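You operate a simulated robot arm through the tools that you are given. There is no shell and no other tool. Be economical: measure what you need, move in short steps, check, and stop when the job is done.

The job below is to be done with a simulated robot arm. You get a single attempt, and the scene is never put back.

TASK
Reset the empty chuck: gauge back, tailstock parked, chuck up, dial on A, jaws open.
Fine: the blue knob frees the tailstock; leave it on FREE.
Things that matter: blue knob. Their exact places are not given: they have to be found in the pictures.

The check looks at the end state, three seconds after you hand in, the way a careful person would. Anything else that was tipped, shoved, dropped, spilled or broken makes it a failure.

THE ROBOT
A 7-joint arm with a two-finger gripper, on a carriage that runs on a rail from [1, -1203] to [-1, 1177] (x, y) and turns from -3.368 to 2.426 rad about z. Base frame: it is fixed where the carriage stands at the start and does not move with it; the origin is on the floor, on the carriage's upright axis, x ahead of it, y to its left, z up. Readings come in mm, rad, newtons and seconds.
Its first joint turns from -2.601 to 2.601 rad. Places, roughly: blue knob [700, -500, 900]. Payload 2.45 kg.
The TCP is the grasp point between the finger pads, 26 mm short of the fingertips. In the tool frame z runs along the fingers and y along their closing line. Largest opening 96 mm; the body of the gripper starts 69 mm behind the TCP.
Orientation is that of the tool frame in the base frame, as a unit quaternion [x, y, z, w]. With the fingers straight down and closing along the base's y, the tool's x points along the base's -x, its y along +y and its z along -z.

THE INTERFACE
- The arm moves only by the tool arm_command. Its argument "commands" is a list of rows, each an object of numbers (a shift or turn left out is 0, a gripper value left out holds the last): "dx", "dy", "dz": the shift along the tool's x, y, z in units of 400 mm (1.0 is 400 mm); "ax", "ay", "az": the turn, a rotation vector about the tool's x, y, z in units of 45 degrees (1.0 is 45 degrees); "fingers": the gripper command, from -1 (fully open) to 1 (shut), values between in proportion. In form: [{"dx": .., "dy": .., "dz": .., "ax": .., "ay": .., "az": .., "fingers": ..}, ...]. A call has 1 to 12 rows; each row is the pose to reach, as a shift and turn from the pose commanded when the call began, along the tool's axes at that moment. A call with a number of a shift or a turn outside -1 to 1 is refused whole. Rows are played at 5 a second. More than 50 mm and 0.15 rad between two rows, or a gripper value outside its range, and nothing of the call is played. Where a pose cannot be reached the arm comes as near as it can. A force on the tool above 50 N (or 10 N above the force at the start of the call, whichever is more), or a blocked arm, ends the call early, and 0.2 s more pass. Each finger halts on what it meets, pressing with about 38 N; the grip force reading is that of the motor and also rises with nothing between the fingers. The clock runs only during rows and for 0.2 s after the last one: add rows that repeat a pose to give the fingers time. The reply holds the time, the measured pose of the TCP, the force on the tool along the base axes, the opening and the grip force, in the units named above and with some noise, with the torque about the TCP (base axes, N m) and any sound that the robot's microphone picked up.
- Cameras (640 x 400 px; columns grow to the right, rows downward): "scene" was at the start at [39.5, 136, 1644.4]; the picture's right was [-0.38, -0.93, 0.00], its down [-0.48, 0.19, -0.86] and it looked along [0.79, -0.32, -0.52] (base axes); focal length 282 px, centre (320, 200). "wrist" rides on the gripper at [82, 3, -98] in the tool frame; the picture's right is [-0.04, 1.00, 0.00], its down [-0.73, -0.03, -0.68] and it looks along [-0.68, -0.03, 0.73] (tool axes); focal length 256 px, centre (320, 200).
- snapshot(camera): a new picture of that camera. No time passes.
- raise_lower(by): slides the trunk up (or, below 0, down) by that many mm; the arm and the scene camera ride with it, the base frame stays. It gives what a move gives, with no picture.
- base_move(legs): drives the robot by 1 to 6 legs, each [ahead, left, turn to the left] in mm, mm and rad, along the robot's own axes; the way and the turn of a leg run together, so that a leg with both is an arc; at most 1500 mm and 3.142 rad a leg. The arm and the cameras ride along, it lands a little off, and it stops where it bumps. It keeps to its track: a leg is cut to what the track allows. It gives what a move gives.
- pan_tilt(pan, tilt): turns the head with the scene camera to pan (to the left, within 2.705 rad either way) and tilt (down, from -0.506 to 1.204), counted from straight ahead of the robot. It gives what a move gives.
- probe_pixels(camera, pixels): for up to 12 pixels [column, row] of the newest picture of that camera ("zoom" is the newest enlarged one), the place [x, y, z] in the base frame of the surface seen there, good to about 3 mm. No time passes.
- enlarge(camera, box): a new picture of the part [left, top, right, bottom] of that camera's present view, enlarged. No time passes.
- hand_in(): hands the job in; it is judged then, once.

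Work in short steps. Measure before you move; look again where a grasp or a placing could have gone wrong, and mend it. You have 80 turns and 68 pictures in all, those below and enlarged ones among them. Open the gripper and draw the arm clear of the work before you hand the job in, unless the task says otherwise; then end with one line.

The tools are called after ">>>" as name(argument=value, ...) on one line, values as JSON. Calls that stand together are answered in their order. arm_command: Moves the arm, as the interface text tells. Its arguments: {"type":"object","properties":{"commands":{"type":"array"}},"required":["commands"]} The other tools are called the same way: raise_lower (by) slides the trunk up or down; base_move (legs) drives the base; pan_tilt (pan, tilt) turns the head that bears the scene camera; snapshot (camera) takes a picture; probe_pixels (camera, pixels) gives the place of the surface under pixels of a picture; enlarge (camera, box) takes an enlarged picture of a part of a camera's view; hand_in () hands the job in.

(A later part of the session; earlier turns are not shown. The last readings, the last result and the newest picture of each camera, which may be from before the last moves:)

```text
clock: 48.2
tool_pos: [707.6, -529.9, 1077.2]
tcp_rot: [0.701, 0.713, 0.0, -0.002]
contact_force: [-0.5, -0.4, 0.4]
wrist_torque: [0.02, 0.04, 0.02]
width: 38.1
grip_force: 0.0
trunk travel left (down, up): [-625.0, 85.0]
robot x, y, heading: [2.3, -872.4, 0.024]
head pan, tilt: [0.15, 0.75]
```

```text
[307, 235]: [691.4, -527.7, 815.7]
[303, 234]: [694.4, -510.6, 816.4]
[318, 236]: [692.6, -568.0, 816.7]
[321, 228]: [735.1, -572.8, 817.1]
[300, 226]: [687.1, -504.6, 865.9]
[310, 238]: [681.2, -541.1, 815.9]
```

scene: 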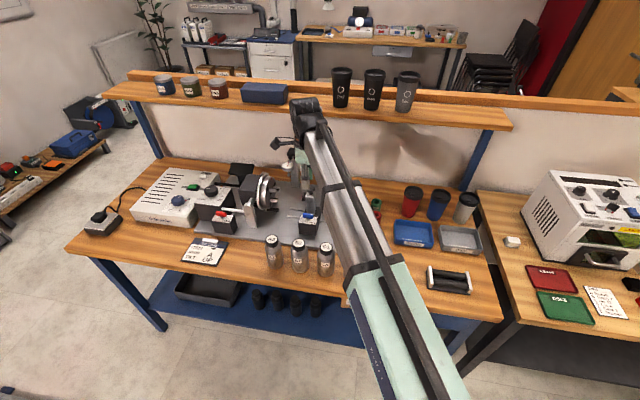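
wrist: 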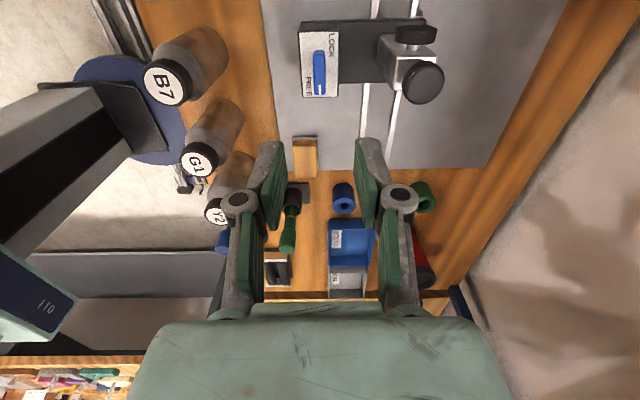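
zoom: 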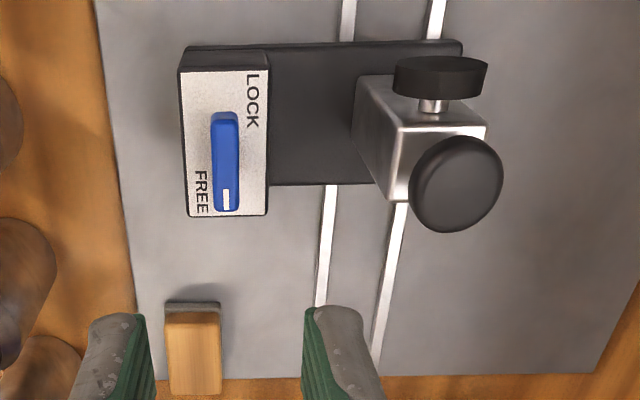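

Block occupies x 664–698, y −643…−698; tailstock front is at x 686, so it would be hit after ≈80 mm of travel. I regrip the lever and slide right at most 70 mm, to see if a stop comes earlier.

>>> arm_command(commands=[{"dz": 0.1}, {"dz": 0.2}, {"dz": 0.3}, {"dz": 0.396}, {"dz": 0.396, "fingers": 1}, {"dz": 0.396, "fingers": 1}])

>>> arm_command(commands=[{"dx": -0.02}, {"dx": -0.045}, {"dx": -0.07}, {"dx": -0.095}, {"dx": -0.12}, {"dx": -0.145}, {"dx": -0.17}, {"dx": -0.17}])

>>> snapshot(camera="wrist")

```text
clock: 49.6
tool_pos: [706.7, -528.7, 918.3]
tcp_rot: [0.7, 0.714, 0.0, -0.002]
contact_force: [-4.2, 0.6, -4.4]
wrist_torque: [0.19, 0.03, 0.01]
width: 11.6
grip_force: 38.5
trunk travel left (down, up): [-625.0, 85.0]
robot x, y, heading: [2.2, -873.5, 0.02]
head pan, tilt: [0.15, 0.75]
```

```text
clock: 51.4
tool_pos: [706.8, -596.3, 917.4]
tcp_rot: [0.7, 0.714, -0.002, -0.002]
contact_force: [-26.1, 3.3, -23.5]
wrist_torque: [0.85, 0.52, 0.02]
width: 12.1
grip_force: 38.6
trunk travel left (down, up): [-625.0, 85.0]
robot x, y, heading: [3.0, -870.4, 0.021]
head pan, tilt: [0.15, 0.75]
```

```text
31 pictures are left
```

wrist: 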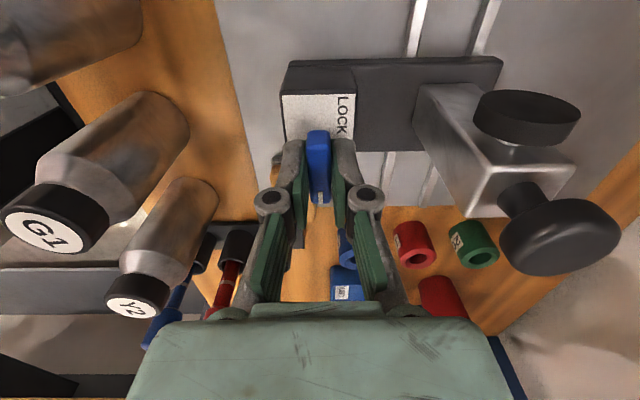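

The tailstock slides freely and the block really is in the way. I slide the tailstock back 60 mm for room, release, rise, and look for a free spot to put the block.

>>> arm_command(commands=[{"dx": 0.03}, {"dx": 0.06}, {"dx": 0.09}, {"dx": 0.12}, {"dx": 0.15}, {"dx": 0.15, "fingers": 0.2}, {"dx": 0.15, "fingers": 0.2}, {"dx": 0.15, "dz": -0.1}, {"dx": 0.15, "dz": -0.2}, {"dx": 0.15, "dz": -0.3}, {"dx": 0.15, "dz": -0.4}])

>>> snapshot(camera="wrist")

>>> probe_pixels(camera="scene", pixels=[[240, 262], [250, 280], [225, 275], [258, 255], [262, 240], [290, 290], [300, 290], [267, 268], [228, 243], [340, 270]])

```text
clock: 53.8
tool_pos: [707.4, -538.0, 1079.3]
tcp_rot: [0.701, 0.713, 0.0, -0.001]
contact_force: [0.1, 0.2, 0.0]
wrist_torque: [-0.02, -0.02, 0.01]
width: 38.8
grip_force: 0.1
trunk travel left (down, up): [-625.0, 85.0]
robot x, y, heading: [2.7, -873.5, 0.03]
head pan, tilt: [0.15, 0.75]
```

```text
30 pictures are left
```

wrist: 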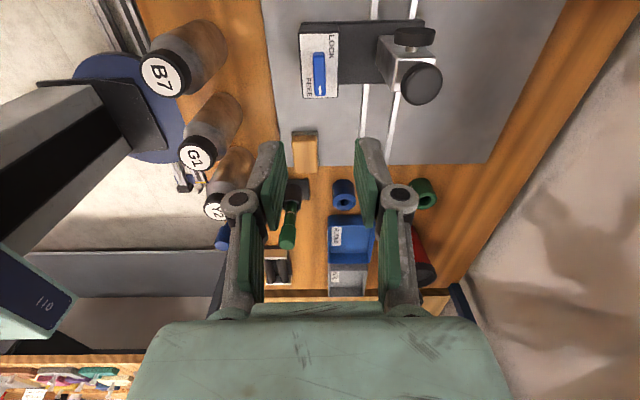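

```text
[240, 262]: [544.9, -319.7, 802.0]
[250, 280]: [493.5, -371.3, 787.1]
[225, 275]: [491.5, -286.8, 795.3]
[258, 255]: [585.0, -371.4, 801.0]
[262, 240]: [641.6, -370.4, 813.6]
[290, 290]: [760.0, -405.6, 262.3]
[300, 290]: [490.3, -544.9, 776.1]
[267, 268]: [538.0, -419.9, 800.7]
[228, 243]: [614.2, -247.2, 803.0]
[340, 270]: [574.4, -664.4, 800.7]
```

Free bench spot around (590,-350), z 801. I go above the block (681,-670) with fingers open 60 mm closing along x.

>>> arm_command(commands=[{"dx": -0.11, "dy": -0.024, "fingers": -0.25}, {"dx": -0.22, "dy": -0.048}, {"dx": -0.329, "dy": -0.0715}, {"dx": -0.329, "dy": -0.0715, "dz": 0.12}, {"dx": -0.329, "dy": -0.0715, "dz": 0.24}, {"dx": -0.329, "dy": -0.0715, "dz": 0.34}, {"dx": -0.329, "dy": -0.0715, "dz": 0.42}])

>>> snapshot(camera="wrist")

```text
clock: 55.4
tool_pos: [681.6, -669.4, 910.1]
tcp_rot: [0.701, 0.713, 0.001, -0.002]
contact_force: [-0.3, 0.4, -1.4]
wrist_torque: [-0.02, -0.01, 0.01]
width: 60.0
grip_force: 0.0
trunk travel left (down, up): [-625.0, 85.0]
robot x, y, heading: [-1.6, -872.4, 0.024]
head pan, tilt: [0.15, 0.75]
```

```text
29 pictures are left
```

wrist: 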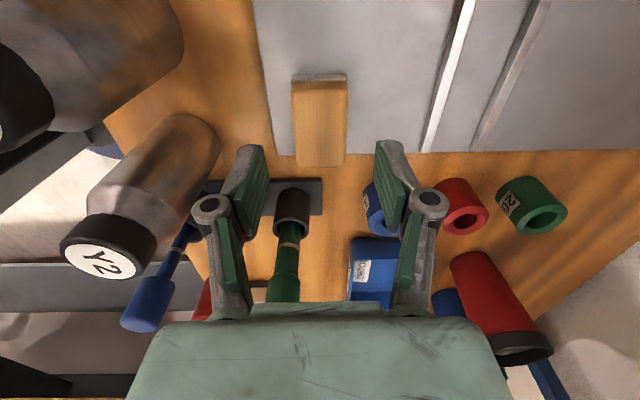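

Block is centred between the fingers. I lower to TCP z≈846 and grip it.

>>> arm_command(commands=[{"dz": 0.08}, {"dz": 0.16}, {"dz": 0.16, "fingers": 0.7}, {"dz": 0.16, "fingers": 0.7}])

>>> arm_command(commands=[{"dz": -0.06}, {"dz": -0.16}, {"dz": -0.26}, {"dz": -0.36}])

>>> snapshot(camera="wrist")

```text
clock: 56.4
tool_pos: [681.1, -669.1, 846.5]
tcp_rot: [0.701, 0.713, 0.001, -0.002]
contact_force: [-0.3, -0.2, 0.8]
wrist_torque: [-0.02, 0.01, -0.04]
width: 38.6
grip_force: 37.0
trunk travel left (down, up): [-625.0, 85.0]
robot x, y, heading: [-0.8, -869.9, 0.024]
head pan, tilt: [0.15, 0.75]
```

```text
clock: 57.4
tool_pos: [682.1, -669.7, 991.0]
tcp_rot: [0.701, 0.713, 0.001, -0.002]
contact_force: [0.0, -0.4, 1.0]
wrist_torque: [-0.01, 0.01, 0.02]
width: 14.5
grip_force: 0.0
trunk travel left (down, up): [-625.0, 85.0]
robot x, y, heading: [-1.0, -872.8, 0.028]
head pan, tilt: [0.15, 0.75]
```

```text
28 pictures are left
```

wrist: 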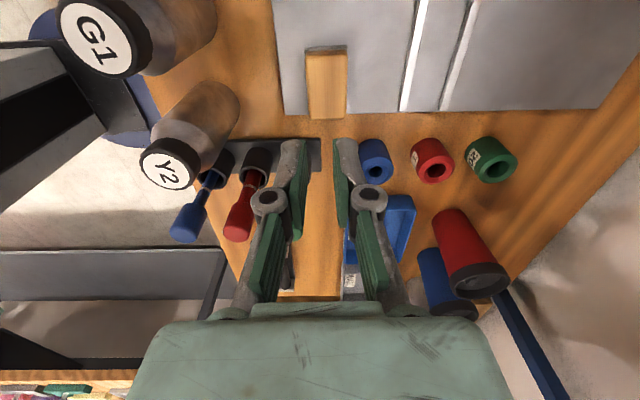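

The block slipped out of the grip and stayed. I look closely at it to see whether it moved and what it is.

>>> enlarge(camera="wrist", box=[270, 20, 382, 130])

>>> probe_pixels(camera="wrist", pixels=[[309, 56], [344, 56], [346, 112], [308, 112], [320, 49], [328, 80]])

```text
3.64 times, centred on (326, 75) of wrist
```

zoom: 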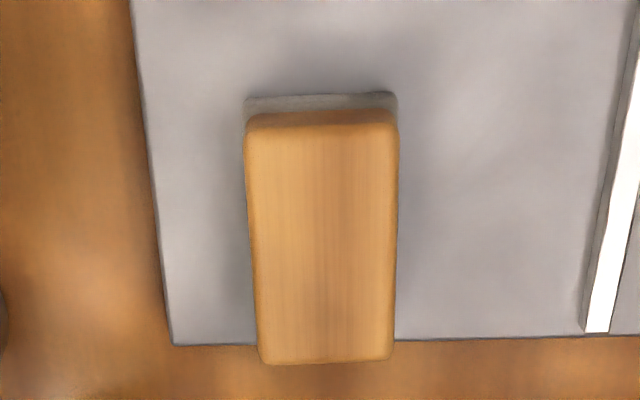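

```text
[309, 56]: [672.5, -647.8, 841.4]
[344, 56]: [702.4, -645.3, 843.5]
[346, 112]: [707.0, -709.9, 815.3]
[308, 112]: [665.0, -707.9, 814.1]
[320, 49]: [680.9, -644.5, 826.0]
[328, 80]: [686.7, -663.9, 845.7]
```

It is a loose bench brush (wood back on bristles), still upright. I retry deeper and lift slowly, checking the grip.

>>> arm_command(commands=[{"fingers": -0.25, "dy": 0.01}, {"fingers": -0.25, "dy": 0.01, "dz": 0.1}, {"dy": 0.01, "dz": 0.2}, {"dy": 0.01, "dz": 0.3}, {"dy": 0.01, "dz": 0.36}, {"dy": 0.01, "dz": 0.371}, {"dy": 0.01, "dz": 0.371, "fingers": 1}, {"dy": 0.01, "dz": 0.371, "fingers": 1}, {"dy": 0.01, "dz": 0.371, "fingers": 1}])

>>> arm_command(commands=[{"dz": -0.004}, {"dz": -0.01}, {"dz": -0.016}])

>>> snapshot(camera="wrist")

```text
clock: 59.4
tool_pos: [685.3, -669.2, 842.7]
tcp_rot: [0.701, 0.713, 0.001, -0.002]
contact_force: [-0.1, 0.2, 0.7]
wrist_torque: [-0.03, -0.02, 0.02]
width: 39.1
grip_force: 37.7
trunk travel left (down, up): [-625.0, 85.0]
robot x, y, heading: [-2.1, -872.0, 0.02]
head pan, tilt: [0.15, 0.75]
```

```text
clock: 60.2
tool_pos: [686.0, -669.0, 849.6]
tcp_rot: [0.701, 0.713, 0.0, -0.002]
contact_force: [0.3, 0.0, -0.7]
wrist_torque: [0.01, 0.0, -0.03]
width: 38.9
grip_force: 37.3
trunk travel left (down, up): [-625.0, 85.0]
robot x, y, heading: [2.0, -874.3, 0.022]
head pan, tilt: [0.15, 0.75]
```

```text
26 pictures are left
```

wrist: 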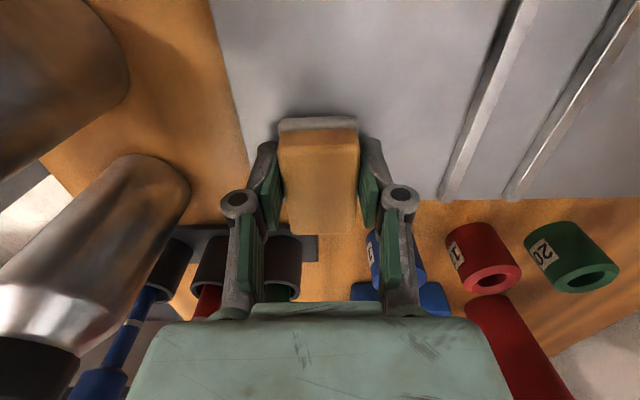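

Holding at 38.9 mm. I lift slowly further.

>>> arm_command(commands=[{"dz": -0.02}, {"dz": -0.04}, {"dz": -0.07}, {"dz": -0.1}, {"dz": -0.14}, {"dz": -0.2}, {"dz": -0.27}, {"dz": -0.34}])

>>> snapshot(camera="wrist")

```text
clock: 62.0
tool_pos: [685.2, -668.8, 985.0]
tcp_rot: [0.701, 0.713, 0.001, -0.002]
contact_force: [-0.2, -0.2, -0.1]
wrist_torque: [0.0, 0.02, 0.02]
width: 38.7
grip_force: 38.1
trunk travel left (down, up): [-625.0, 85.0]
robot x, y, heading: [-3.9, -873.4, 0.026]
head pan, tilt: [0.15, 0.75]
```

```text
25 pictures are left
```

wrist: 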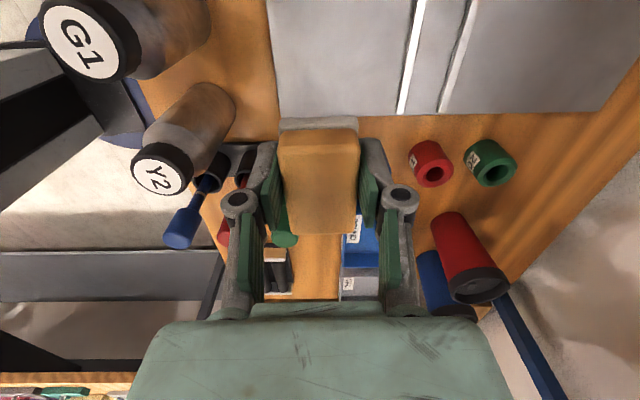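

Brush is held. I carry it to the free bench spot at (590,-350), keeping height.

>>> arm_command(commands=[{"dx": 0.1, "dy": -0.028}, {"dx": 0.2, "dy": -0.056}, {"dx": 0.3, "dy": -0.084}, {"dx": 0.4, "dy": -0.112}, {"dx": 0.5, "dy": -0.14}, {"dx": 0.6, "dy": -0.168}, {"dx": 0.7, "dy": -0.196}, {"dx": 0.8, "dy": -0.224}, {"dx": 0.8, "dy": -0.224}])

>>> snapshot(camera="scene")

```text
clock: 64.0
tool_pos: [591.9, -350.4, 986.1]
tcp_rot: [0.701, 0.714, 0.001, -0.001]
contact_force: [-0.5, 0.1, -0.6]
wrist_torque: [-0.05, -0.01, 0.03]
width: 38.9
grip_force: 37.8
trunk travel left (down, up): [-625.0, 85.0]
robot x, y, heading: [2.3, -872.0, 0.022]
head pan, tilt: [0.15, 0.75]
```

```text
24 pictures are left
```

scene: 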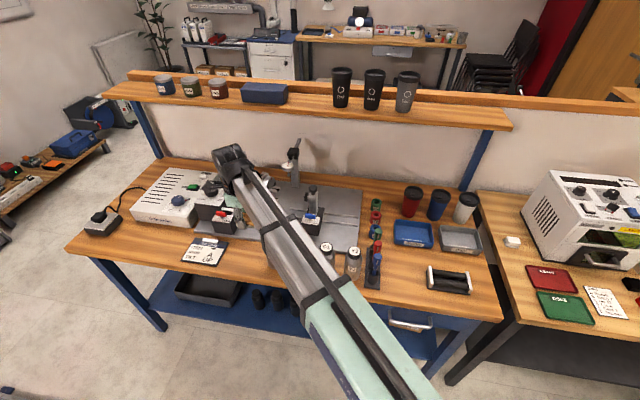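

Spot was probed free. I lower and release there (shift 14 mm away from the bottle).

>>> arm_command(commands=[{"dx": 0.035, "dz": 0.1}, {"dx": 0.035, "dz": 0.2}, {"dx": 0.035, "dz": 0.3}, {"dx": 0.035, "dz": 0.36}, {"dx": 0.035, "dz": 0.38}, {"dx": 0.035, "dz": 0.391}, {"dx": 0.035, "dz": 0.391}])

>>> arm_command(commands=[{"fingers": 0}, {"fingers": -0.25}, {"fingers": -0.25}, {"dz": -0.06}, {"dz": -0.16}, {"dz": -0.26}, {"dz": -0.36}, {"dz": -0.46}])

>>> snapshot(camera="wrist")

```text
clock: 65.6
tool_pos: [589.8, -336.0, 829.2]
tcp_rot: [0.701, 0.713, 0.001, -0.001]
contact_force: [-0.2, 0.2, -0.9]
wrist_torque: [-0.01, 0.02, -0.01]
width: 38.9
grip_force: 37.8
trunk travel left (down, up): [-625.0, 85.0]
robot x, y, heading: [1.4, -873.2, 0.026]
head pan, tilt: [0.15, 0.75]
```

```text
clock: 67.4
tool_pos: [589.5, -335.5, 1014.5]
tcp_rot: [0.7, 0.714, 0.001, -0.002]
contact_force: [-0.4, 0.0, 0.5]
wrist_torque: [0.0, 0.02, -0.01]
width: 59.9
grip_force: 0.1
trunk travel left (down, up): [-625.0, 85.0]
robot x, y, heading: [0.0, -873.4, 0.024]
head pan, tilt: [0.15, 0.75]
```

```text
23 pictures are left
```

wrist: 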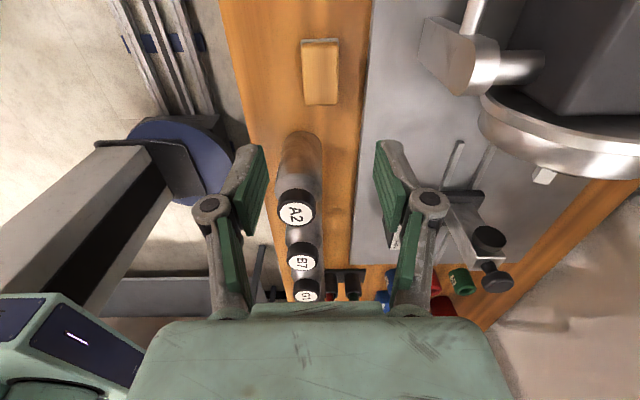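

Brush stands on the bench. I return to the blue lever (707,-538).

>>> arm_command(commands=[{"dx": -0.09, "dy": 0.05, "fingers": 0.2}, {"dx": -0.18, "dy": 0.1}, {"dx": -0.27, "dy": 0.15}, {"dx": -0.36, "dy": 0.2}, {"dx": -0.44, "dy": 0.245}, {"dx": -0.514, "dy": 0.285}, {"dx": -0.514, "dy": 0.285, "dz": 0.08}])

>>> snapshot(camera="wrist")

```text
clock: 69.0
tool_pos: [707.2, -539.7, 978.7]
tcp_rot: [0.7, 0.714, 0.001, -0.002]
contact_force: [-0.4, -0.8, -0.6]
wrist_torque: [0.0, 0.01, -0.01]
width: 38.3
grip_force: 0.1
trunk travel left (down, up): [-625.0, 85.0]
robot x, y, heading: [0.0, -872.4, 0.029]
head pan, tilt: [0.15, 0.75]
```

```text
22 pictures are left
```

wrist: 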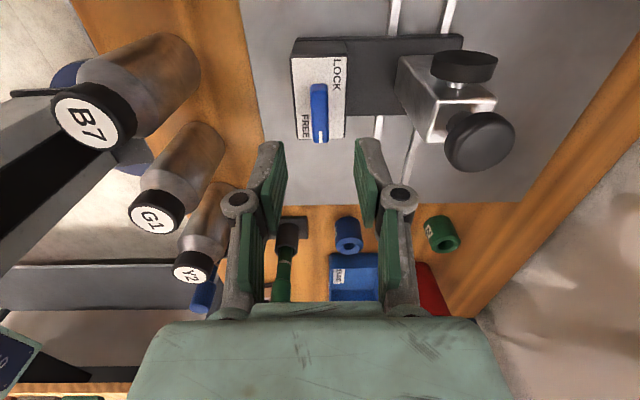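

Lever centred. I grip it and slide the tailstock right until it stops.

>>> arm_command(commands=[{"dz": 0.08}, {"dz": 0.151}, {"dz": 0.151, "fingers": 1}, {"dz": 0.151, "fingers": 1}])

>>> arm_command(commands=[{"dx": -0.04}, {"dx": -0.08}, {"dx": -0.12}, {"dx": -0.16}, {"dx": -0.2}, {"dx": -0.23}, {"dx": -0.26}, {"dx": -0.29}, {"dx": -0.32}, {"dx": -0.35}])

>>> enlarge(camera="scene", box=[280, 160, 400, 260])

```text
clock: 70.0
tool_pos: [707.8, -538.6, 919.2]
tcp_rot: [0.701, 0.713, 0.001, -0.002]
contact_force: [-4.0, -0.1, 1.5]
wrist_torque: [-0.03, 0.09, 0.03]
width: 12.0
grip_force: 38.6
trunk travel left (down, up): [-625.0, 85.0]
robot x, y, heading: [1.5, -873.6, 0.029]
head pan, tilt: [0.15, 0.75]
```

```text
clock: 72.2
tool_pos: [709.8, -681.3, 919.7]
tcp_rot: [0.7, 0.714, 0.001, -0.002]
contact_force: [0.2, 0.7, -1.1]
wrist_torque: [0.0, 0.02, 0.01]
width: 0.0
grip_force: 28.6
trunk travel left (down, up): [-625.0, 85.0]
robot x, y, heading: [-1.0, -873.4, 0.028]
head pan, tilt: [0.15, 0.75]
```

```text
4.00 times, centred on (340, 210) of scene
```

zoom: 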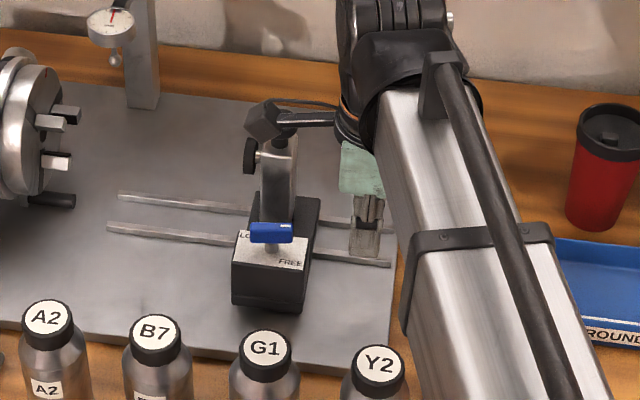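

The fingers slipped off the lever end; I probe where the tailstock is now.

>>> probe_pixels(camera="zoom", pixels=[[270, 233], [255, 236], [288, 232], [238, 255], [302, 262], [300, 310], [385, 262], [110, 228]])

>>> snapshot(camera="wrist")

```text
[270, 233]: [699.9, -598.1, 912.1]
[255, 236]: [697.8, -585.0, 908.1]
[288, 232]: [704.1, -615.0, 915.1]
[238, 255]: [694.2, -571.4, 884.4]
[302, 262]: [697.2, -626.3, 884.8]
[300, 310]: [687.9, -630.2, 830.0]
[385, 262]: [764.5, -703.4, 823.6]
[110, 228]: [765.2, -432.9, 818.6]
```

```text
20 pictures are left
```

wrist: 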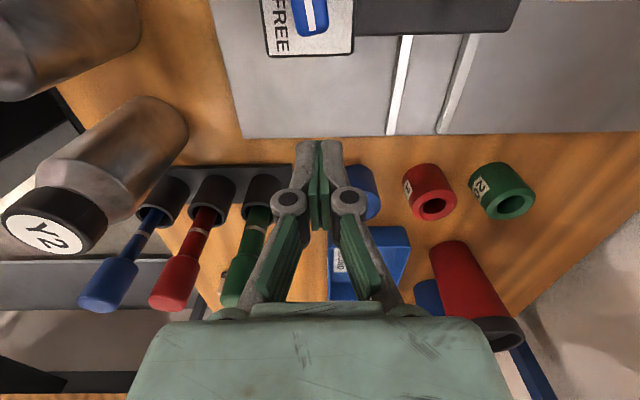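

Lever centre is at y≈-600 now. To find out whether this is the stop, I push the box's left face with closed fingers at moderate force.

>>> arm_command(commands=[{"dz": -0.1, "fingers": 1}, {"dz": -0.2}, {"dz": -0.2, "dx": 0.12, "dy": -0.009}, {"dz": -0.2, "dx": 0.24, "dy": -0.0185}, {"dz": -0.2, "dx": 0.36, "dy": -0.0185}, {"dz": -0.1, "dx": 0.36, "dy": -0.0185}, {"dz": 0.0, "dx": 0.36, "dy": -0.0185}, {"dz": 0.11, "dx": 0.36, "dy": -0.0185}])

>>> arm_command(commands=[{"dx": -0.03}, {"dx": -0.05}, {"dx": -0.07}, {"dx": -0.09}, {"dx": -0.11}, {"dx": -0.13}, {"dx": -0.15}, {"dx": -0.17}, {"dx": -0.19}, {"dx": -0.21}, {"dx": -0.23}, {"dx": -0.25}])

```text
clock: 74.0
tool_pos: [699.2, -536.4, 875.7]
tcp_rot: [0.701, 0.713, 0.001, -0.001]
contact_force: [-0.1, 0.4, -1.1]
wrist_torque: [0.01, 0.02, -0.01]
width: 0.1
grip_force: 28.6
trunk travel left (down, up): [-625.0, 85.0]
robot x, y, heading: [-2.6, -875.7, 0.018]
head pan, tilt: [0.15, 0.75]
```

```text
clock: 74.9
tool_pos: [700.3, -553.7, 876.5]
tcp_rot: [0.697, 0.717, 0.008, -0.009]
contact_force: [0.6, 9.9, -1.4]
wrist_torque: [-0.06, 0.09, -0.03]
width: 0.0
grip_force: 28.3
trunk travel left (down, up): [-625.0, 85.0]
robot x, y, heading: [3.3, -872.5, 0.029]
head pan, tilt: [0.15, 0.75]
stopped in row 4: the force on the tool passed its limit at 56 N (the readings are from after the stop); the commanded pose is now the measured one
```

The tailstock is at its end stop (70 mm from the start; 55 N did not move it), so it's parked. The brush turned out not to be in the way at this stop (right edge −630 vs. −643), so I'll put it back where it was. Back off and return to it.

>>> arm_command(commands=[{"dx": 0.04, "ay": -0.03}, {"dx": 0.04, "dz": -0.11, "ay": -0.03}, {"dx": 0.04, "dz": -0.22, "ay": -0.03}, {"dx": 0.04, "dz": -0.333, "ay": -0.03}, {"dx": 0.15, "dy": -0.055, "dz": -0.333, "ay": -0.03}, {"dx": 0.26, "dy": -0.11, "dz": -0.333, "ay": -0.03}, {"dx": 0.37, "dy": -0.17, "dz": -0.333, "ay": -0.03}, {"dx": 0.47, "dy": -0.22, "dz": -0.333, "ay": -0.03}, {"dx": 0.561, "dy": -0.262, "dz": -0.333, "ay": -0.03, "fingers": -0.25}, {"dx": 0.561, "dy": -0.262, "dz": -0.333, "ay": -0.03, "fingers": -0.25}])

>>> snapshot(camera="wrist")

```text
refused: row 7 steps farther than a row can; nothing moved
```

```text
19 pictures are left
```

wrist: 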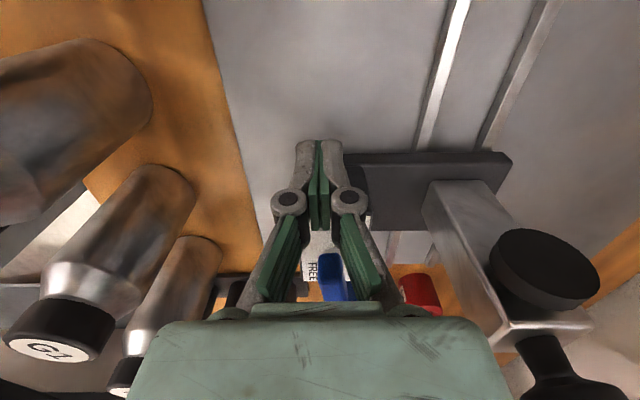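

One row was slightly too long; I resend with smaller steps.

>>> arm_command(commands=[{"dx": 0.04, "ay": -0.03}, {"dx": 0.04, "dz": -0.11, "ay": -0.03}, {"dx": 0.04, "dz": -0.22, "ay": -0.03}, {"dx": 0.04, "dz": -0.333, "ay": -0.03}, {"dx": 0.14, "dy": -0.05, "dz": -0.333, "ay": -0.03}, {"dx": 0.24, "dy": -0.1, "dz": -0.333, "ay": -0.03}, {"dx": 0.33, "dy": -0.145, "dz": -0.333, "ay": -0.03}, {"dx": 0.42, "dy": -0.19, "dz": -0.333, "ay": -0.03}, {"dx": 0.49, "dy": -0.228, "dz": -0.333, "ay": -0.03, "fingers": -0.25}, {"dx": 0.561, "dy": -0.262, "dz": -0.333, "ay": -0.03, "fingers": -0.25}, {"dx": 0.561, "dy": -0.262, "dz": -0.333, "ay": -0.03, "fingers": -0.25}])

```text
clock: 77.3
tool_pos: [588.7, -336.4, 1014.2]
tcp_rot: [0.697, 0.717, -0.001, 0.001]
contact_force: [0.3, 0.5, -0.8]
wrist_torque: [0.0, 0.0, 0.01]
width: 59.9
grip_force: 0.0
trunk travel left (down, up): [-625.0, 85.0]
robot x, y, heading: [1.5, -873.6, 0.028]
head pan, tilt: [0.15, 0.75]
```

Same pose as at release. I descend, grip the brush, and lift slowly.

>>> arm_command(commands=[{"dz": 0.11}, {"dz": 0.22}, {"dz": 0.33}, {"dz": 0.42}, {"dz": 0.463}, {"dz": 0.463, "fingers": 1}, {"dz": 0.463, "fingers": 1}, {"dz": 0.463, "fingers": 1}])

>>> arm_command(commands=[{"dz": -0.01}, {"dz": -0.03}, {"dz": -0.06}, {"dz": -0.1}, {"dz": -0.15}, {"dz": -0.21}, {"dz": -0.28}, {"dz": -0.34}, {"dz": -0.4}])

```text
clock: 79.1
tool_pos: [590.6, -339.8, 829.0]
tcp_rot: [0.698, 0.716, -0.002, 0.002]
contact_force: [1.6, -0.2, 1.4]
wrist_torque: [-0.05, 0.0, 0.01]
width: 38.8
grip_force: 37.9
trunk travel left (down, up): [-625.0, 85.0]
robot x, y, heading: [1.9, -874.4, 0.029]
head pan, tilt: [0.15, 0.75]
```

```text
clock: 81.1
tool_pos: [589.0, -338.7, 989.1]
tcp_rot: [0.698, 0.716, -0.002, 0.001]
contact_force: [0.5, 0.4, -0.1]
wrist_torque: [0.04, 0.01, -0.03]
width: 38.9
grip_force: 38.0
trunk travel left (down, up): [-625.0, 85.0]
robot x, y, heading: [0.4, -876.6, 0.031]
head pan, tilt: [0.15, 0.75]
```

Brush held. I carry it back over its original place.

>>> arm_command(commands=[{"dx": -0.105, "dy": 0.026}, {"dx": -0.21, "dy": 0.052}, {"dx": -0.315, "dy": 0.078}, {"dx": -0.42, "dy": 0.104}, {"dx": -0.525, "dy": 0.13}, {"dx": -0.63, "dy": 0.156}, {"dx": -0.735, "dy": 0.182}, {"dx": -0.842, "dy": 0.2086}, {"dx": -0.842, "dy": 0.2086}])

>>> snapshot(camera="wrist")

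```text
clock: 83.1
tool_pos: [681.2, -673.9, 991.6]
tcp_rot: [0.698, 0.716, -0.001, 0.0]
contact_force: [-0.4, -0.7, 0.3]
wrist_torque: [-0.02, 0.02, 0.02]
width: 38.9
grip_force: 38.6
trunk travel left (down, up): [-625.0, 85.0]
robot x, y, heading: [0.6, -874.6, 0.029]
head pan, tilt: [0.15, 0.75]
```

```text
18 pictures are left
```

wrist: 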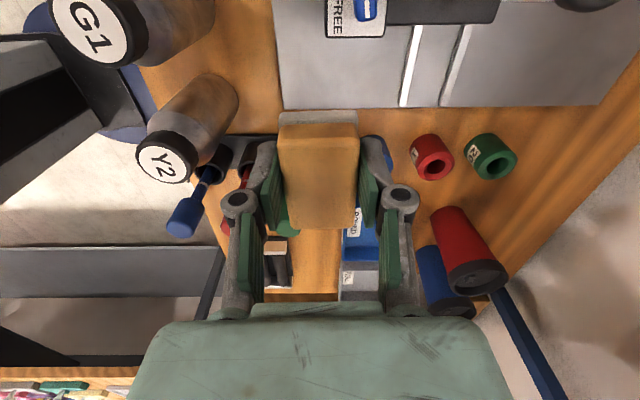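

Lower it to the plate, release, and rise.

>>> arm_command(commands=[{"dz": 0.1}, {"dz": 0.2}, {"dz": 0.28}, {"dz": 0.34}, {"dz": 0.36}, {"dz": 0.368}, {"dz": 0.368}])

>>> arm_command(commands=[{"fingers": 0}, {"fingers": -0.2}, {"fingers": -0.2}, {"dz": -0.06}, {"dz": -0.16}, {"dz": -0.26}, {"dz": -0.36}, {"dz": -0.46}])

>>> snapshot(camera="wrist")

```text
clock: 84.7
tool_pos: [680.4, -672.6, 845.3]
tcp_rot: [0.698, 0.716, -0.001, 0.002]
contact_force: [0.2, -0.3, 4.2]
wrist_torque: [-0.01, 0.0, 0.0]
width: 38.9
grip_force: 37.6
trunk travel left (down, up): [-625.0, 85.0]
robot x, y, heading: [4.6, -870.7, 0.027]
head pan, tilt: [0.15, 0.75]
```

```text
clock: 86.5
tool_pos: [681.4, -672.9, 1026.6]
tcp_rot: [0.698, 0.716, -0.001, 0.001]
contact_force: [-0.2, 0.2, 0.1]
wrist_torque: [0.01, -0.01, -0.01]
width: 57.7
grip_force: 0.1
trunk travel left (down, up): [-625.0, 85.0]
robot x, y, heading: [-0.7, -871.3, 0.02]
head pan, tilt: [0.15, 0.75]
```

```text
17 pictures are left
```

wrist: 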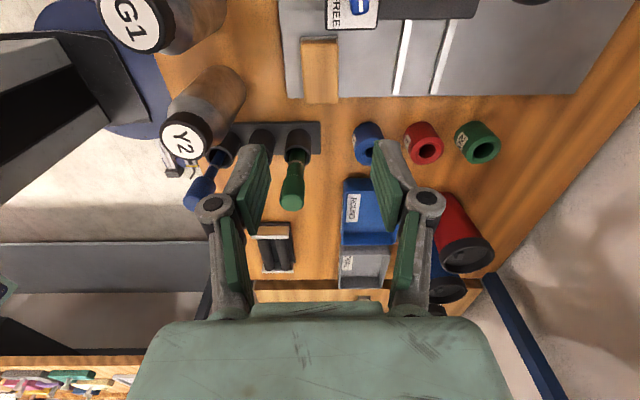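

Brush is back. Now toward the knobs: I move the base left and turn the tool back 90° in two calls, then look.

>>> base_move(legs=[[0, 470, 0]])

>>> arm_command(commands=[{"az": -0.17, "dz": -0.05}, {"az": -0.34, "dz": -0.1}, {"az": -0.5, "dz": -0.1}, {"az": -0.67, "dz": -0.1}, {"az": -0.84, "dz": -0.1}, {"az": -1.0, "dz": -0.1}])

>>> arm_command(commands=[{"az": -0.17}, {"az": -0.34}, {"az": -0.5}, {"az": -0.67}, {"az": -0.84}, {"az": -0.97}])

>>> snapshot(camera="wrist")

>>> enlarge(camera="scene", box=[300, 130, 460, 230])

```text
clock: 89.3
tool_pos: [680.0, -200.6, 1026.8]
tcp_rot: [0.698, 0.716, -0.002, 0.001]
contact_force: [0.4, 0.4, 0.3]
wrist_torque: [0.01, -0.01, 0.03]
width: 57.7
grip_force: 0.1
trunk travel left (down, up): [-625.0, 85.0]
robot x, y, heading: [0.1, -403.2, 0.03]
head pan, tilt: [0.15, 0.75]
```

```text
clock: 90.8
tool_pos: [680.8, -200.9, 1067.1]
tcp_rot: [0.37, 0.929, -0.002, 0.001]
contact_force: [-0.9, 0.5, -0.8]
wrist_torque: [-0.04, -0.01, 0.02]
width: 57.7
grip_force: 0.2
trunk travel left (down, up): [-625.0, 85.0]
robot x, y, heading: [0.3, -398.9, 0.021]
head pan, tilt: [0.15, 0.75]
```

```text
clock: 92.2
tool_pos: [682.7, -202.3, 1066.4]
tcp_rot: [-0.002, 1.0, -0.001, 0.0]
contact_force: [0.5, 0.2, 0.2]
wrist_torque: [0.0, -0.01, -0.01]
width: 57.6
grip_force: 0.1
trunk travel left (down, up): [-625.0, 85.0]
robot x, y, heading: [1.0, -400.6, 0.029]
head pan, tilt: [0.15, 0.75]
```

```text
16 pictures are left
```

wrist: 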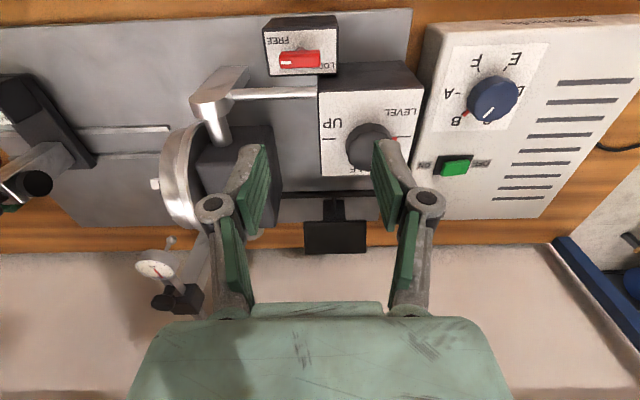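

```text
4.00 times, centred on (380, 180) of scene
```

zoom: 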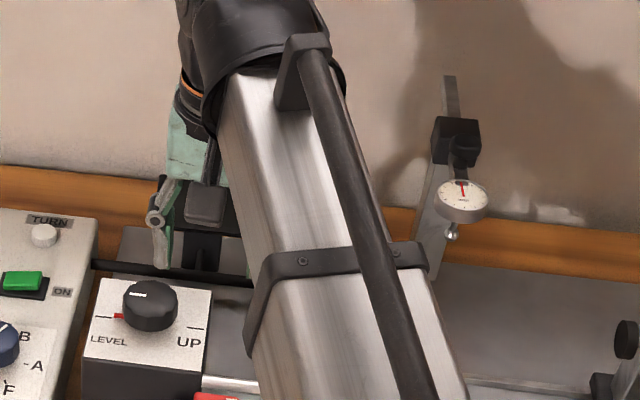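

I probe the LEVEL knob and dial geometry in the zoom, and the dial in the wrist picture.

>>> probe_pixels(camera="zoom", pixels=[[128, 295], [174, 298], [150, 286], [150, 307], [152, 325], [190, 310], [197, 327], [103, 315], [118, 316], [140, 296]])

>>> probe_pixels(camera="wrist", pixels=[[493, 96], [476, 97], [511, 90], [496, 114], [497, 80], [452, 92], [455, 121], [365, 143], [350, 150], [368, 128], [466, 113], [500, 125]])

>>> enlarge(camera="wrist", box=[320, 30, 560, 180])

```text
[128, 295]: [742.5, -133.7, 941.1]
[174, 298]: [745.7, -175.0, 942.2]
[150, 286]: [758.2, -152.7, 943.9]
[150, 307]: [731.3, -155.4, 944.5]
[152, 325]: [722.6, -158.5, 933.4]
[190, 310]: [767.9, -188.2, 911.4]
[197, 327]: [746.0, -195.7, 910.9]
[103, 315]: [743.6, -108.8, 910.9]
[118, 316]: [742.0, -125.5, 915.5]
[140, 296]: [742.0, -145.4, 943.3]
```

```text
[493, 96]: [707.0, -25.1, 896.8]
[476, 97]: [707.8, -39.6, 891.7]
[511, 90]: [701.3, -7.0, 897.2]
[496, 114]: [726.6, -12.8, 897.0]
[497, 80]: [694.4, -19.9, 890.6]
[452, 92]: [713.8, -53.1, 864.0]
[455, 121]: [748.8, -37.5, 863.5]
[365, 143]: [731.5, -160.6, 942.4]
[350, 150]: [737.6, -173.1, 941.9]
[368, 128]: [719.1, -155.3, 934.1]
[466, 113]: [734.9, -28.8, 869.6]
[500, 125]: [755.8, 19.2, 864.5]
```

```text
2.67 times, centred on (440, 105) of wrist
```

zoom: 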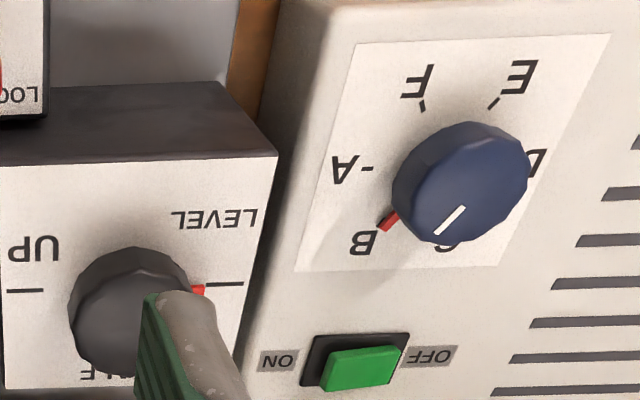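

Both knobs have a red pointer at the base (dial on B, tilt on LEVEL). LEVEL knob: centre (743,-154), Ø44, top z 944. It needs 180° clockwise; I pre-turn the tool −90° while moving above it.

>>> arm_command(commands=[{"dx": -0.025, "dy": 0.02, "az": -0.17, "fingers": -0.5}, {"dx": -0.05, "dy": 0.04, "az": -0.34}, {"dx": -0.075, "dy": 0.06, "az": -0.5}, {"dx": -0.1, "dy": 0.08, "az": -0.67}, {"dx": -0.125, "dy": 0.1, "az": -0.84}, {"dx": -0.151, "dy": 0.121, "az": -1.0}])

>>> arm_command(commands=[{"az": -0.17}, {"az": -0.34}, {"az": -0.5}, {"az": -0.67}, {"az": -0.84}, {"az": -1.0}])

>>> snapshot(camera="wrist")

```text
clock: 93.5
tool_pos: [741.9, -153.3, 1066.0]
tcp_rot: [-0.384, 0.923, -0.001, 0.0]
contact_force: [-0.1, -1.0, 0.4]
wrist_torque: [0.02, 0.03, 0.03]
width: 72.3
grip_force: 0.0
trunk travel left (down, up): [-625.0, 85.0]
robot x, y, heading: [2.0, -404.0, 0.026]
head pan, tilt: [0.15, 0.75]
```

```text
clock: 95.0
tool_pos: [741.4, -153.9, 1068.0]
tcp_rot: [0.708, -0.706, 0.001, 0.0]
contact_force: [0.8, -0.6, -0.3]
wrist_torque: [0.01, 0.01, 0.01]
width: 72.0
grip_force: 0.1
trunk travel left (down, up): [-625.0, 85.0]
robot x, y, heading: [-2.4, -402.1, 0.027]
head pan, tilt: [0.15, 0.75]
```

```text
13 pictures are left
```

wrist: 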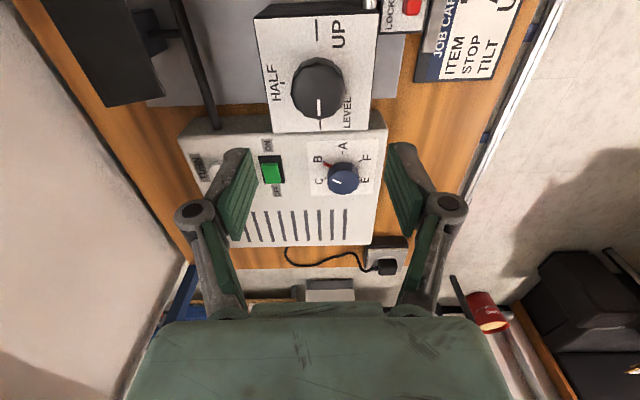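

Aligned over the knob (col 318). I lower, grip, and turn the first 45° clockwise.

>>> arm_command(commands=[{"dz": 0.1, "dy": -0.003}, {"dz": 0.2, "dy": -0.003}, {"dz": 0.27, "dy": -0.003}, {"dz": 0.313, "dy": -0.003}, {"dz": 0.313, "dy": -0.003, "fingers": 0.8}, {"dz": 0.313, "dy": -0.003, "fingers": 0.8}])

>>> arm_command(commands=[{"az": 0.17}, {"az": 0.34}, {"az": 0.5}, {"az": 0.67}, {"az": 0.84}, {"az": 1.0}])

```text
clock: 96.3
tool_pos: [743.6, -154.8, 941.9]
tcp_rot: [-0.707, 0.707, -0.002, -0.001]
contact_force: [4.0, 0.0, 2.8]
wrist_torque: [0.03, -0.19, -0.01]
width: 47.1
grip_force: 45.0
trunk travel left (down, up): [-625.0, 85.0]
robot x, y, heading: [1.9, -400.6, 0.027]
head pan, tilt: [0.15, 0.75]
```

```text
clock: 97.8
tool_pos: [742.1, -152.7, 941.5]
tcp_rot: [-0.382, 0.924, -0.002, -0.002]
contact_force: [1.5, 2.8, -2.4]
wrist_torque: [0.01, 0.31, -0.01]
width: 47.0
grip_force: 45.6
trunk travel left (down, up): [-625.0, 85.0]
robot x, y, heading: [0.6, -399.1, 0.027]
head pan, tilt: [0.15, 0.75]
```

Turning well with little torque. I continue another 90°.

>>> arm_command(commands=[{"az": 0.17}, {"az": 0.34}, {"az": 0.5}, {"az": 0.67}, {"az": 0.84}, {"az": 1.0}])

>>> arm_command(commands=[{"az": 0.17}, {"az": 0.34}, {"az": 0.5}, {"az": 0.67}, {"az": 0.84}, {"az": 1.0}])

>>> arm_command(commands=[{"az": 0.17}, {"az": 0.34}, {"az": 0.5}, {"az": 0.67}, {"az": 0.84}, {"az": 1.0}])

>>> snapshot(camera="scene")

```text
clock: 99.2
tool_pos: [741.6, -153.6, 941.0]
tcp_rot: [0.001, 1.0, -0.002, 0.0]
contact_force: [-3.5, 7.4, -2.9]
wrist_torque: [0.14, 1.15, 0.01]
width: 46.9
grip_force: 44.9
trunk travel left (down, up): [-625.0, 85.0]
robot x, y, heading: [-1.0, -403.1, 0.031]
head pan, tilt: [0.15, 0.75]
```

```text
clock: 100.5
tool_pos: [742.1, -152.8, 941.0]
tcp_rot: [0.384, 0.924, -0.002, 0.002]
contact_force: [-5.3, 13.0, -6.3]
wrist_torque: [0.43, 0.52, -0.02]
width: 47.1
grip_force: 45.0
trunk travel left (down, up): [-625.0, 85.0]
robot x, y, heading: [-2.5, -398.5, 0.026]
head pan, tilt: [0.15, 0.75]
```

```text
clock: 102.0
tool_pos: [742.9, -150.8, 940.8]
tcp_rot: [0.708, 0.706, 0.0, 0.001]
contact_force: [1.7, 17.4, 2.6]
wrist_torque: [0.22, 0.29, -0.03]
width: 46.9
grip_force: 44.8
trunk travel left (down, up): [-625.0, 85.0]
robot x, y, heading: [2.5, -400.9, 0.026]
head pan, tilt: [0.15, 0.75]
```

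```text
12 pictures are left
```

scene: 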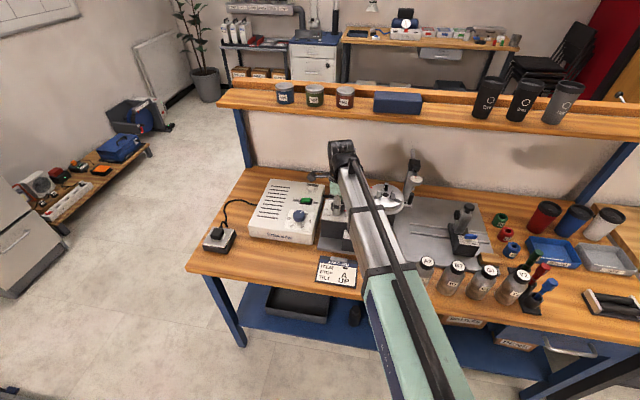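

The chuck disc now faces up. I release, rise, and use the wrist camera (looking toward -y) to see the chuck from above.

>>> arm_command(commands=[{"fingers": -0.4}, {"fingers": -0.4}, {"dz": -0.1}, {"dz": -0.2}, {"dz": -0.3}, {"dz": -0.4}])

>>> snapshot(camera="wrist")

```text
clock: 103.3
tool_pos: [743.9, -152.2, 1101.6]
tcp_rot: [0.707, 0.707, -0.001, 0.0]
contact_force: [-0.5, -0.1, 0.9]
wrist_torque: [-0.04, 0.01, 0.03]
width: 67.3
grip_force: 0.0
trunk travel left (down, up): [-625.0, 85.0]
robot x, y, heading: [3.3, -401.6, 0.026]
head pan, tilt: [0.15, 0.75]
```

```text
11 pictures are left
```

wrist: 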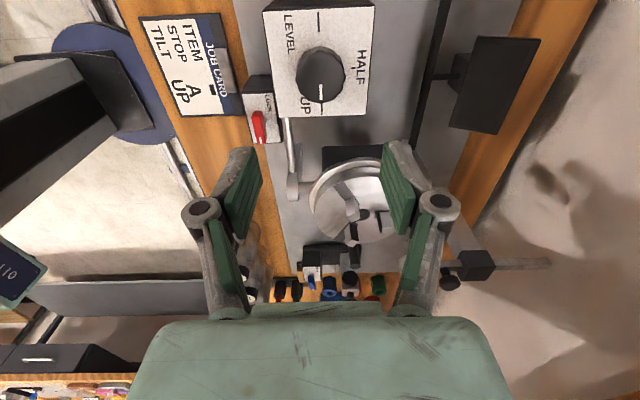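

Knob is on UP. I zoom on the chuck face to see the jaws.

>>> enlarge(camera="wrist", box=[300, 140, 412, 250])

```text
3.64 times, centred on (356, 195) of wrist
```

zoom: 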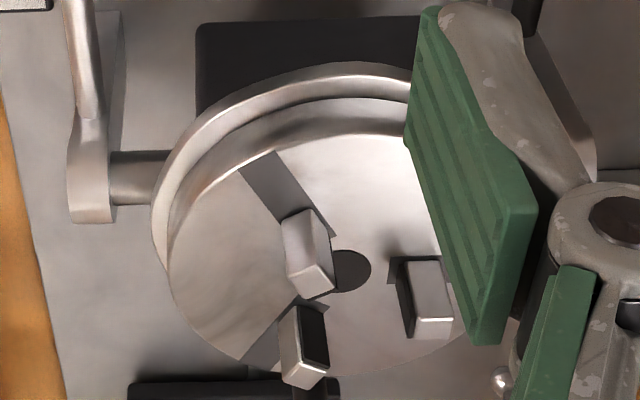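

Jaws are near the centre (closed-ish); I'll inspect the jaw mechanism after the dial. I move above the dial (714,-21), turning the tool back 90°.

>>> arm_command(commands=[{"dx": 0.055, "dy": -0.0125, "az": -0.17}, {"dx": 0.11, "dy": -0.025, "az": -0.34}, {"dx": 0.165, "dy": -0.0375, "az": -0.5}, {"dx": 0.22, "dy": -0.05, "az": -0.67}, {"dx": 0.275, "dy": -0.0625, "az": -0.84}, {"dx": 0.3275, "dy": -0.075, "az": -1.0}])

>>> arm_command(commands=[{"az": -0.17, "dz": 0.08}, {"az": -0.34, "dz": 0.16}, {"az": -0.5, "dz": 0.24}, {"az": -0.67, "dz": 0.3}, {"az": -0.84, "dz": 0.3}, {"az": -1.0, "dz": 0.3}])

>>> snapshot(camera="wrist")

```text
clock: 104.8
tool_pos: [712.4, -21.3, 1100.7]
tcp_rot: [0.382, 0.924, -0.001, 0.001]
contact_force: [-0.5, 0.1, 0.9]
wrist_torque: [0.0, 0.01, 0.02]
width: 67.1
grip_force: 0.1
trunk travel left (down, up): [-625.0, 85.0]
robot x, y, heading: [-1.2, -400.7, 0.023]
head pan, tilt: [0.15, 0.75]
```

```text
clock: 106.2
tool_pos: [712.5, -22.2, 980.3]
tcp_rot: [-0.002, 1.0, -0.001, 0.0]
contact_force: [-1.5, -0.1, -0.1]
wrist_torque: [0.01, 0.01, -0.01]
width: 67.4
grip_force: 0.1
trunk travel left (down, up): [-625.0, 85.0]
robot x, y, heading: [2.1, -399.0, 0.025]
head pan, tilt: [0.15, 0.75]
```

```text
9 pictures are left
```

wrist: 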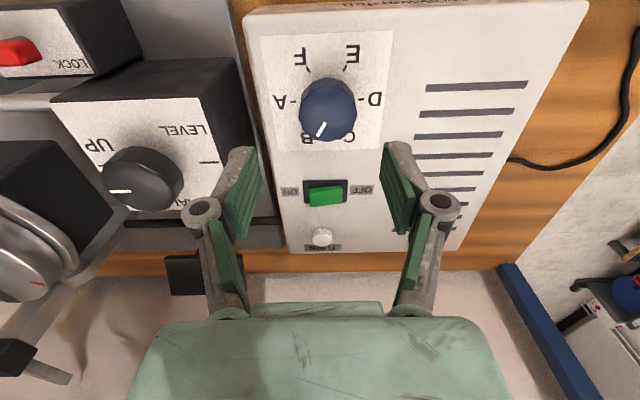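

Dial appears slightly right of the finger centre (329 vs 319). I probe its edges.

>>> probe_pixels(camera="wrist", pixels=[[304, 106], [353, 106], [328, 118], [328, 138], [328, 92], [308, 118], [350, 118], [304, 141]])

```text
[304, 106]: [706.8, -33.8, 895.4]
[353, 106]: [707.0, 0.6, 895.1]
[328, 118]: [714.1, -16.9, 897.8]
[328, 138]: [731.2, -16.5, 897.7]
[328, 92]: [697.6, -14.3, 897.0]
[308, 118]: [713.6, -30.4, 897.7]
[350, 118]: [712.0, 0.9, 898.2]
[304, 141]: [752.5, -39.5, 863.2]
```

Dial centre is (713,-16.5). I shift, descend, grip, and turn 60° clockwise (45° now, then 15°).

>>> arm_command(commands=[{"dy": 0.0145, "dz": 0.08}, {"dy": 0.0145, "dz": 0.16}, {"dy": 0.0145, "dz": 0.207}, {"dy": 0.0145, "dz": 0.207, "fingers": 0.8}, {"dy": 0.0145, "dz": 0.207, "fingers": 0.8}])

>>> arm_command(commands=[{"az": 0.17}, {"az": 0.34}, {"az": 0.5}, {"az": 0.67}, {"az": 0.84}, {"az": 1.0}])

>>> arm_command(commands=[{"az": 0.17}, {"az": 0.333}, {"az": 0.333}])

```text
clock: 107.3
tool_pos: [712.0, -17.3, 897.8]
tcp_rot: [0.0, 1.0, -0.001, 0.001]
contact_force: [1.7, 0.6, 4.2]
wrist_torque: [0.06, 0.07, -0.02]
width: 42.7
grip_force: 45.1
trunk travel left (down, up): [-625.0, 85.0]
robot x, y, heading: [-0.0, -398.7, 0.026]
head pan, tilt: [0.15, 0.75]
```

```text
clock: 108.8
tool_pos: [714.1, -15.3, 898.3]
tcp_rot: [0.384, 0.923, -0.001, 0.001]
contact_force: [12.4, 14.5, 13.5]
wrist_torque: [0.45, -0.09, 0.06]
width: 42.9
grip_force: 44.9
trunk travel left (down, up): [-625.0, 85.0]
robot x, y, heading: [-2.9, -398.6, 0.024]
head pan, tilt: [0.15, 0.75]
```

```text
clock: 109.5
tool_pos: [713.8, -14.6, 898.8]
tcp_rot: [0.5, 0.866, 0.002, 0.003]
contact_force: [17.1, 20.6, 17.7]
wrist_torque: [0.19, -0.24, 0.04]
width: 42.8
grip_force: 45.0
trunk travel left (down, up): [-625.0, 85.0]
robot x, y, heading: [4.5, -400.0, 0.026]
head pan, tilt: [0.15, 0.75]
```

Turned 60°. I release, rise and look.

>>> arm_command(commands=[{"fingers": -0.4}, {"fingers": -0.4}, {"dz": -0.1}, {"dz": -0.2}, {"dz": -0.3}, {"dz": -0.4}, {"dz": -0.5}, {"dz": -0.5, "fingers": 1}, {"dz": -0.5, "fingers": 1}])

>>> snapshot(camera="wrist")

```text
clock: 111.5
tool_pos: [712.7, -16.9, 1098.3]
tcp_rot: [0.5, 0.866, -0.002, 0.001]
contact_force: [-0.1, -0.4, 0.2]
wrist_torque: [-0.01, -0.04, -0.02]
width: 0.1
grip_force: 28.2
trunk travel left (down, up): [-625.0, 85.0]
robot x, y, heading: [1.4, -400.1, 0.03]
head pan, tilt: [0.15, 0.75]
```

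```text
8 pictures are left
```

wrist: 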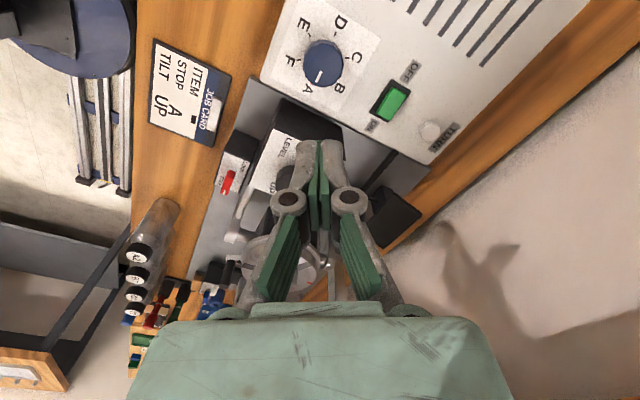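

Dial's white line points to A. Now I move over the chuck to inspect the jaws.

>>> arm_command(commands=[{"dx": -0.097, "dy": -0.026}, {"dx": -0.194, "dy": -0.052}, {"dx": -0.291, "dy": -0.078}, {"dx": -0.388, "dy": -0.104}, {"dx": -0.485, "dy": -0.13}, {"dx": -0.582, "dy": -0.156, "dz": 0.03}, {"dx": -0.68, "dy": -0.182, "dz": 0.06}, {"dx": -0.777, "dy": -0.209, "dz": 0.09}, {"dx": -0.777, "dy": -0.209, "dz": 0.09}])

>>> snapshot(camera="wrist")

```text
clock: 113.5
tool_pos: [795.2, -328.2, 1063.9]
tcp_rot: [0.499, 0.867, -0.001, 0.001]
contact_force: [-0.2, -0.3, 0.3]
wrist_torque: [0.01, 0.03, -0.01]
width: 0.0
grip_force: 28.1
trunk travel left (down, up): [-625.0, 85.0]
robot x, y, heading: [-1.1, -402.1, 0.024]
head pan, tilt: [0.15, 0.75]
```

```text
7 pictures are left
```

wrist: 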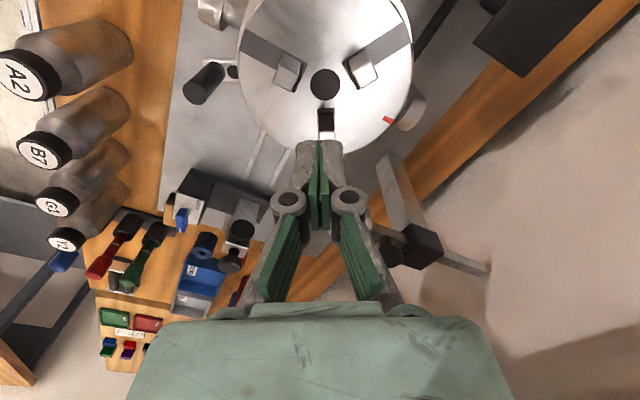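

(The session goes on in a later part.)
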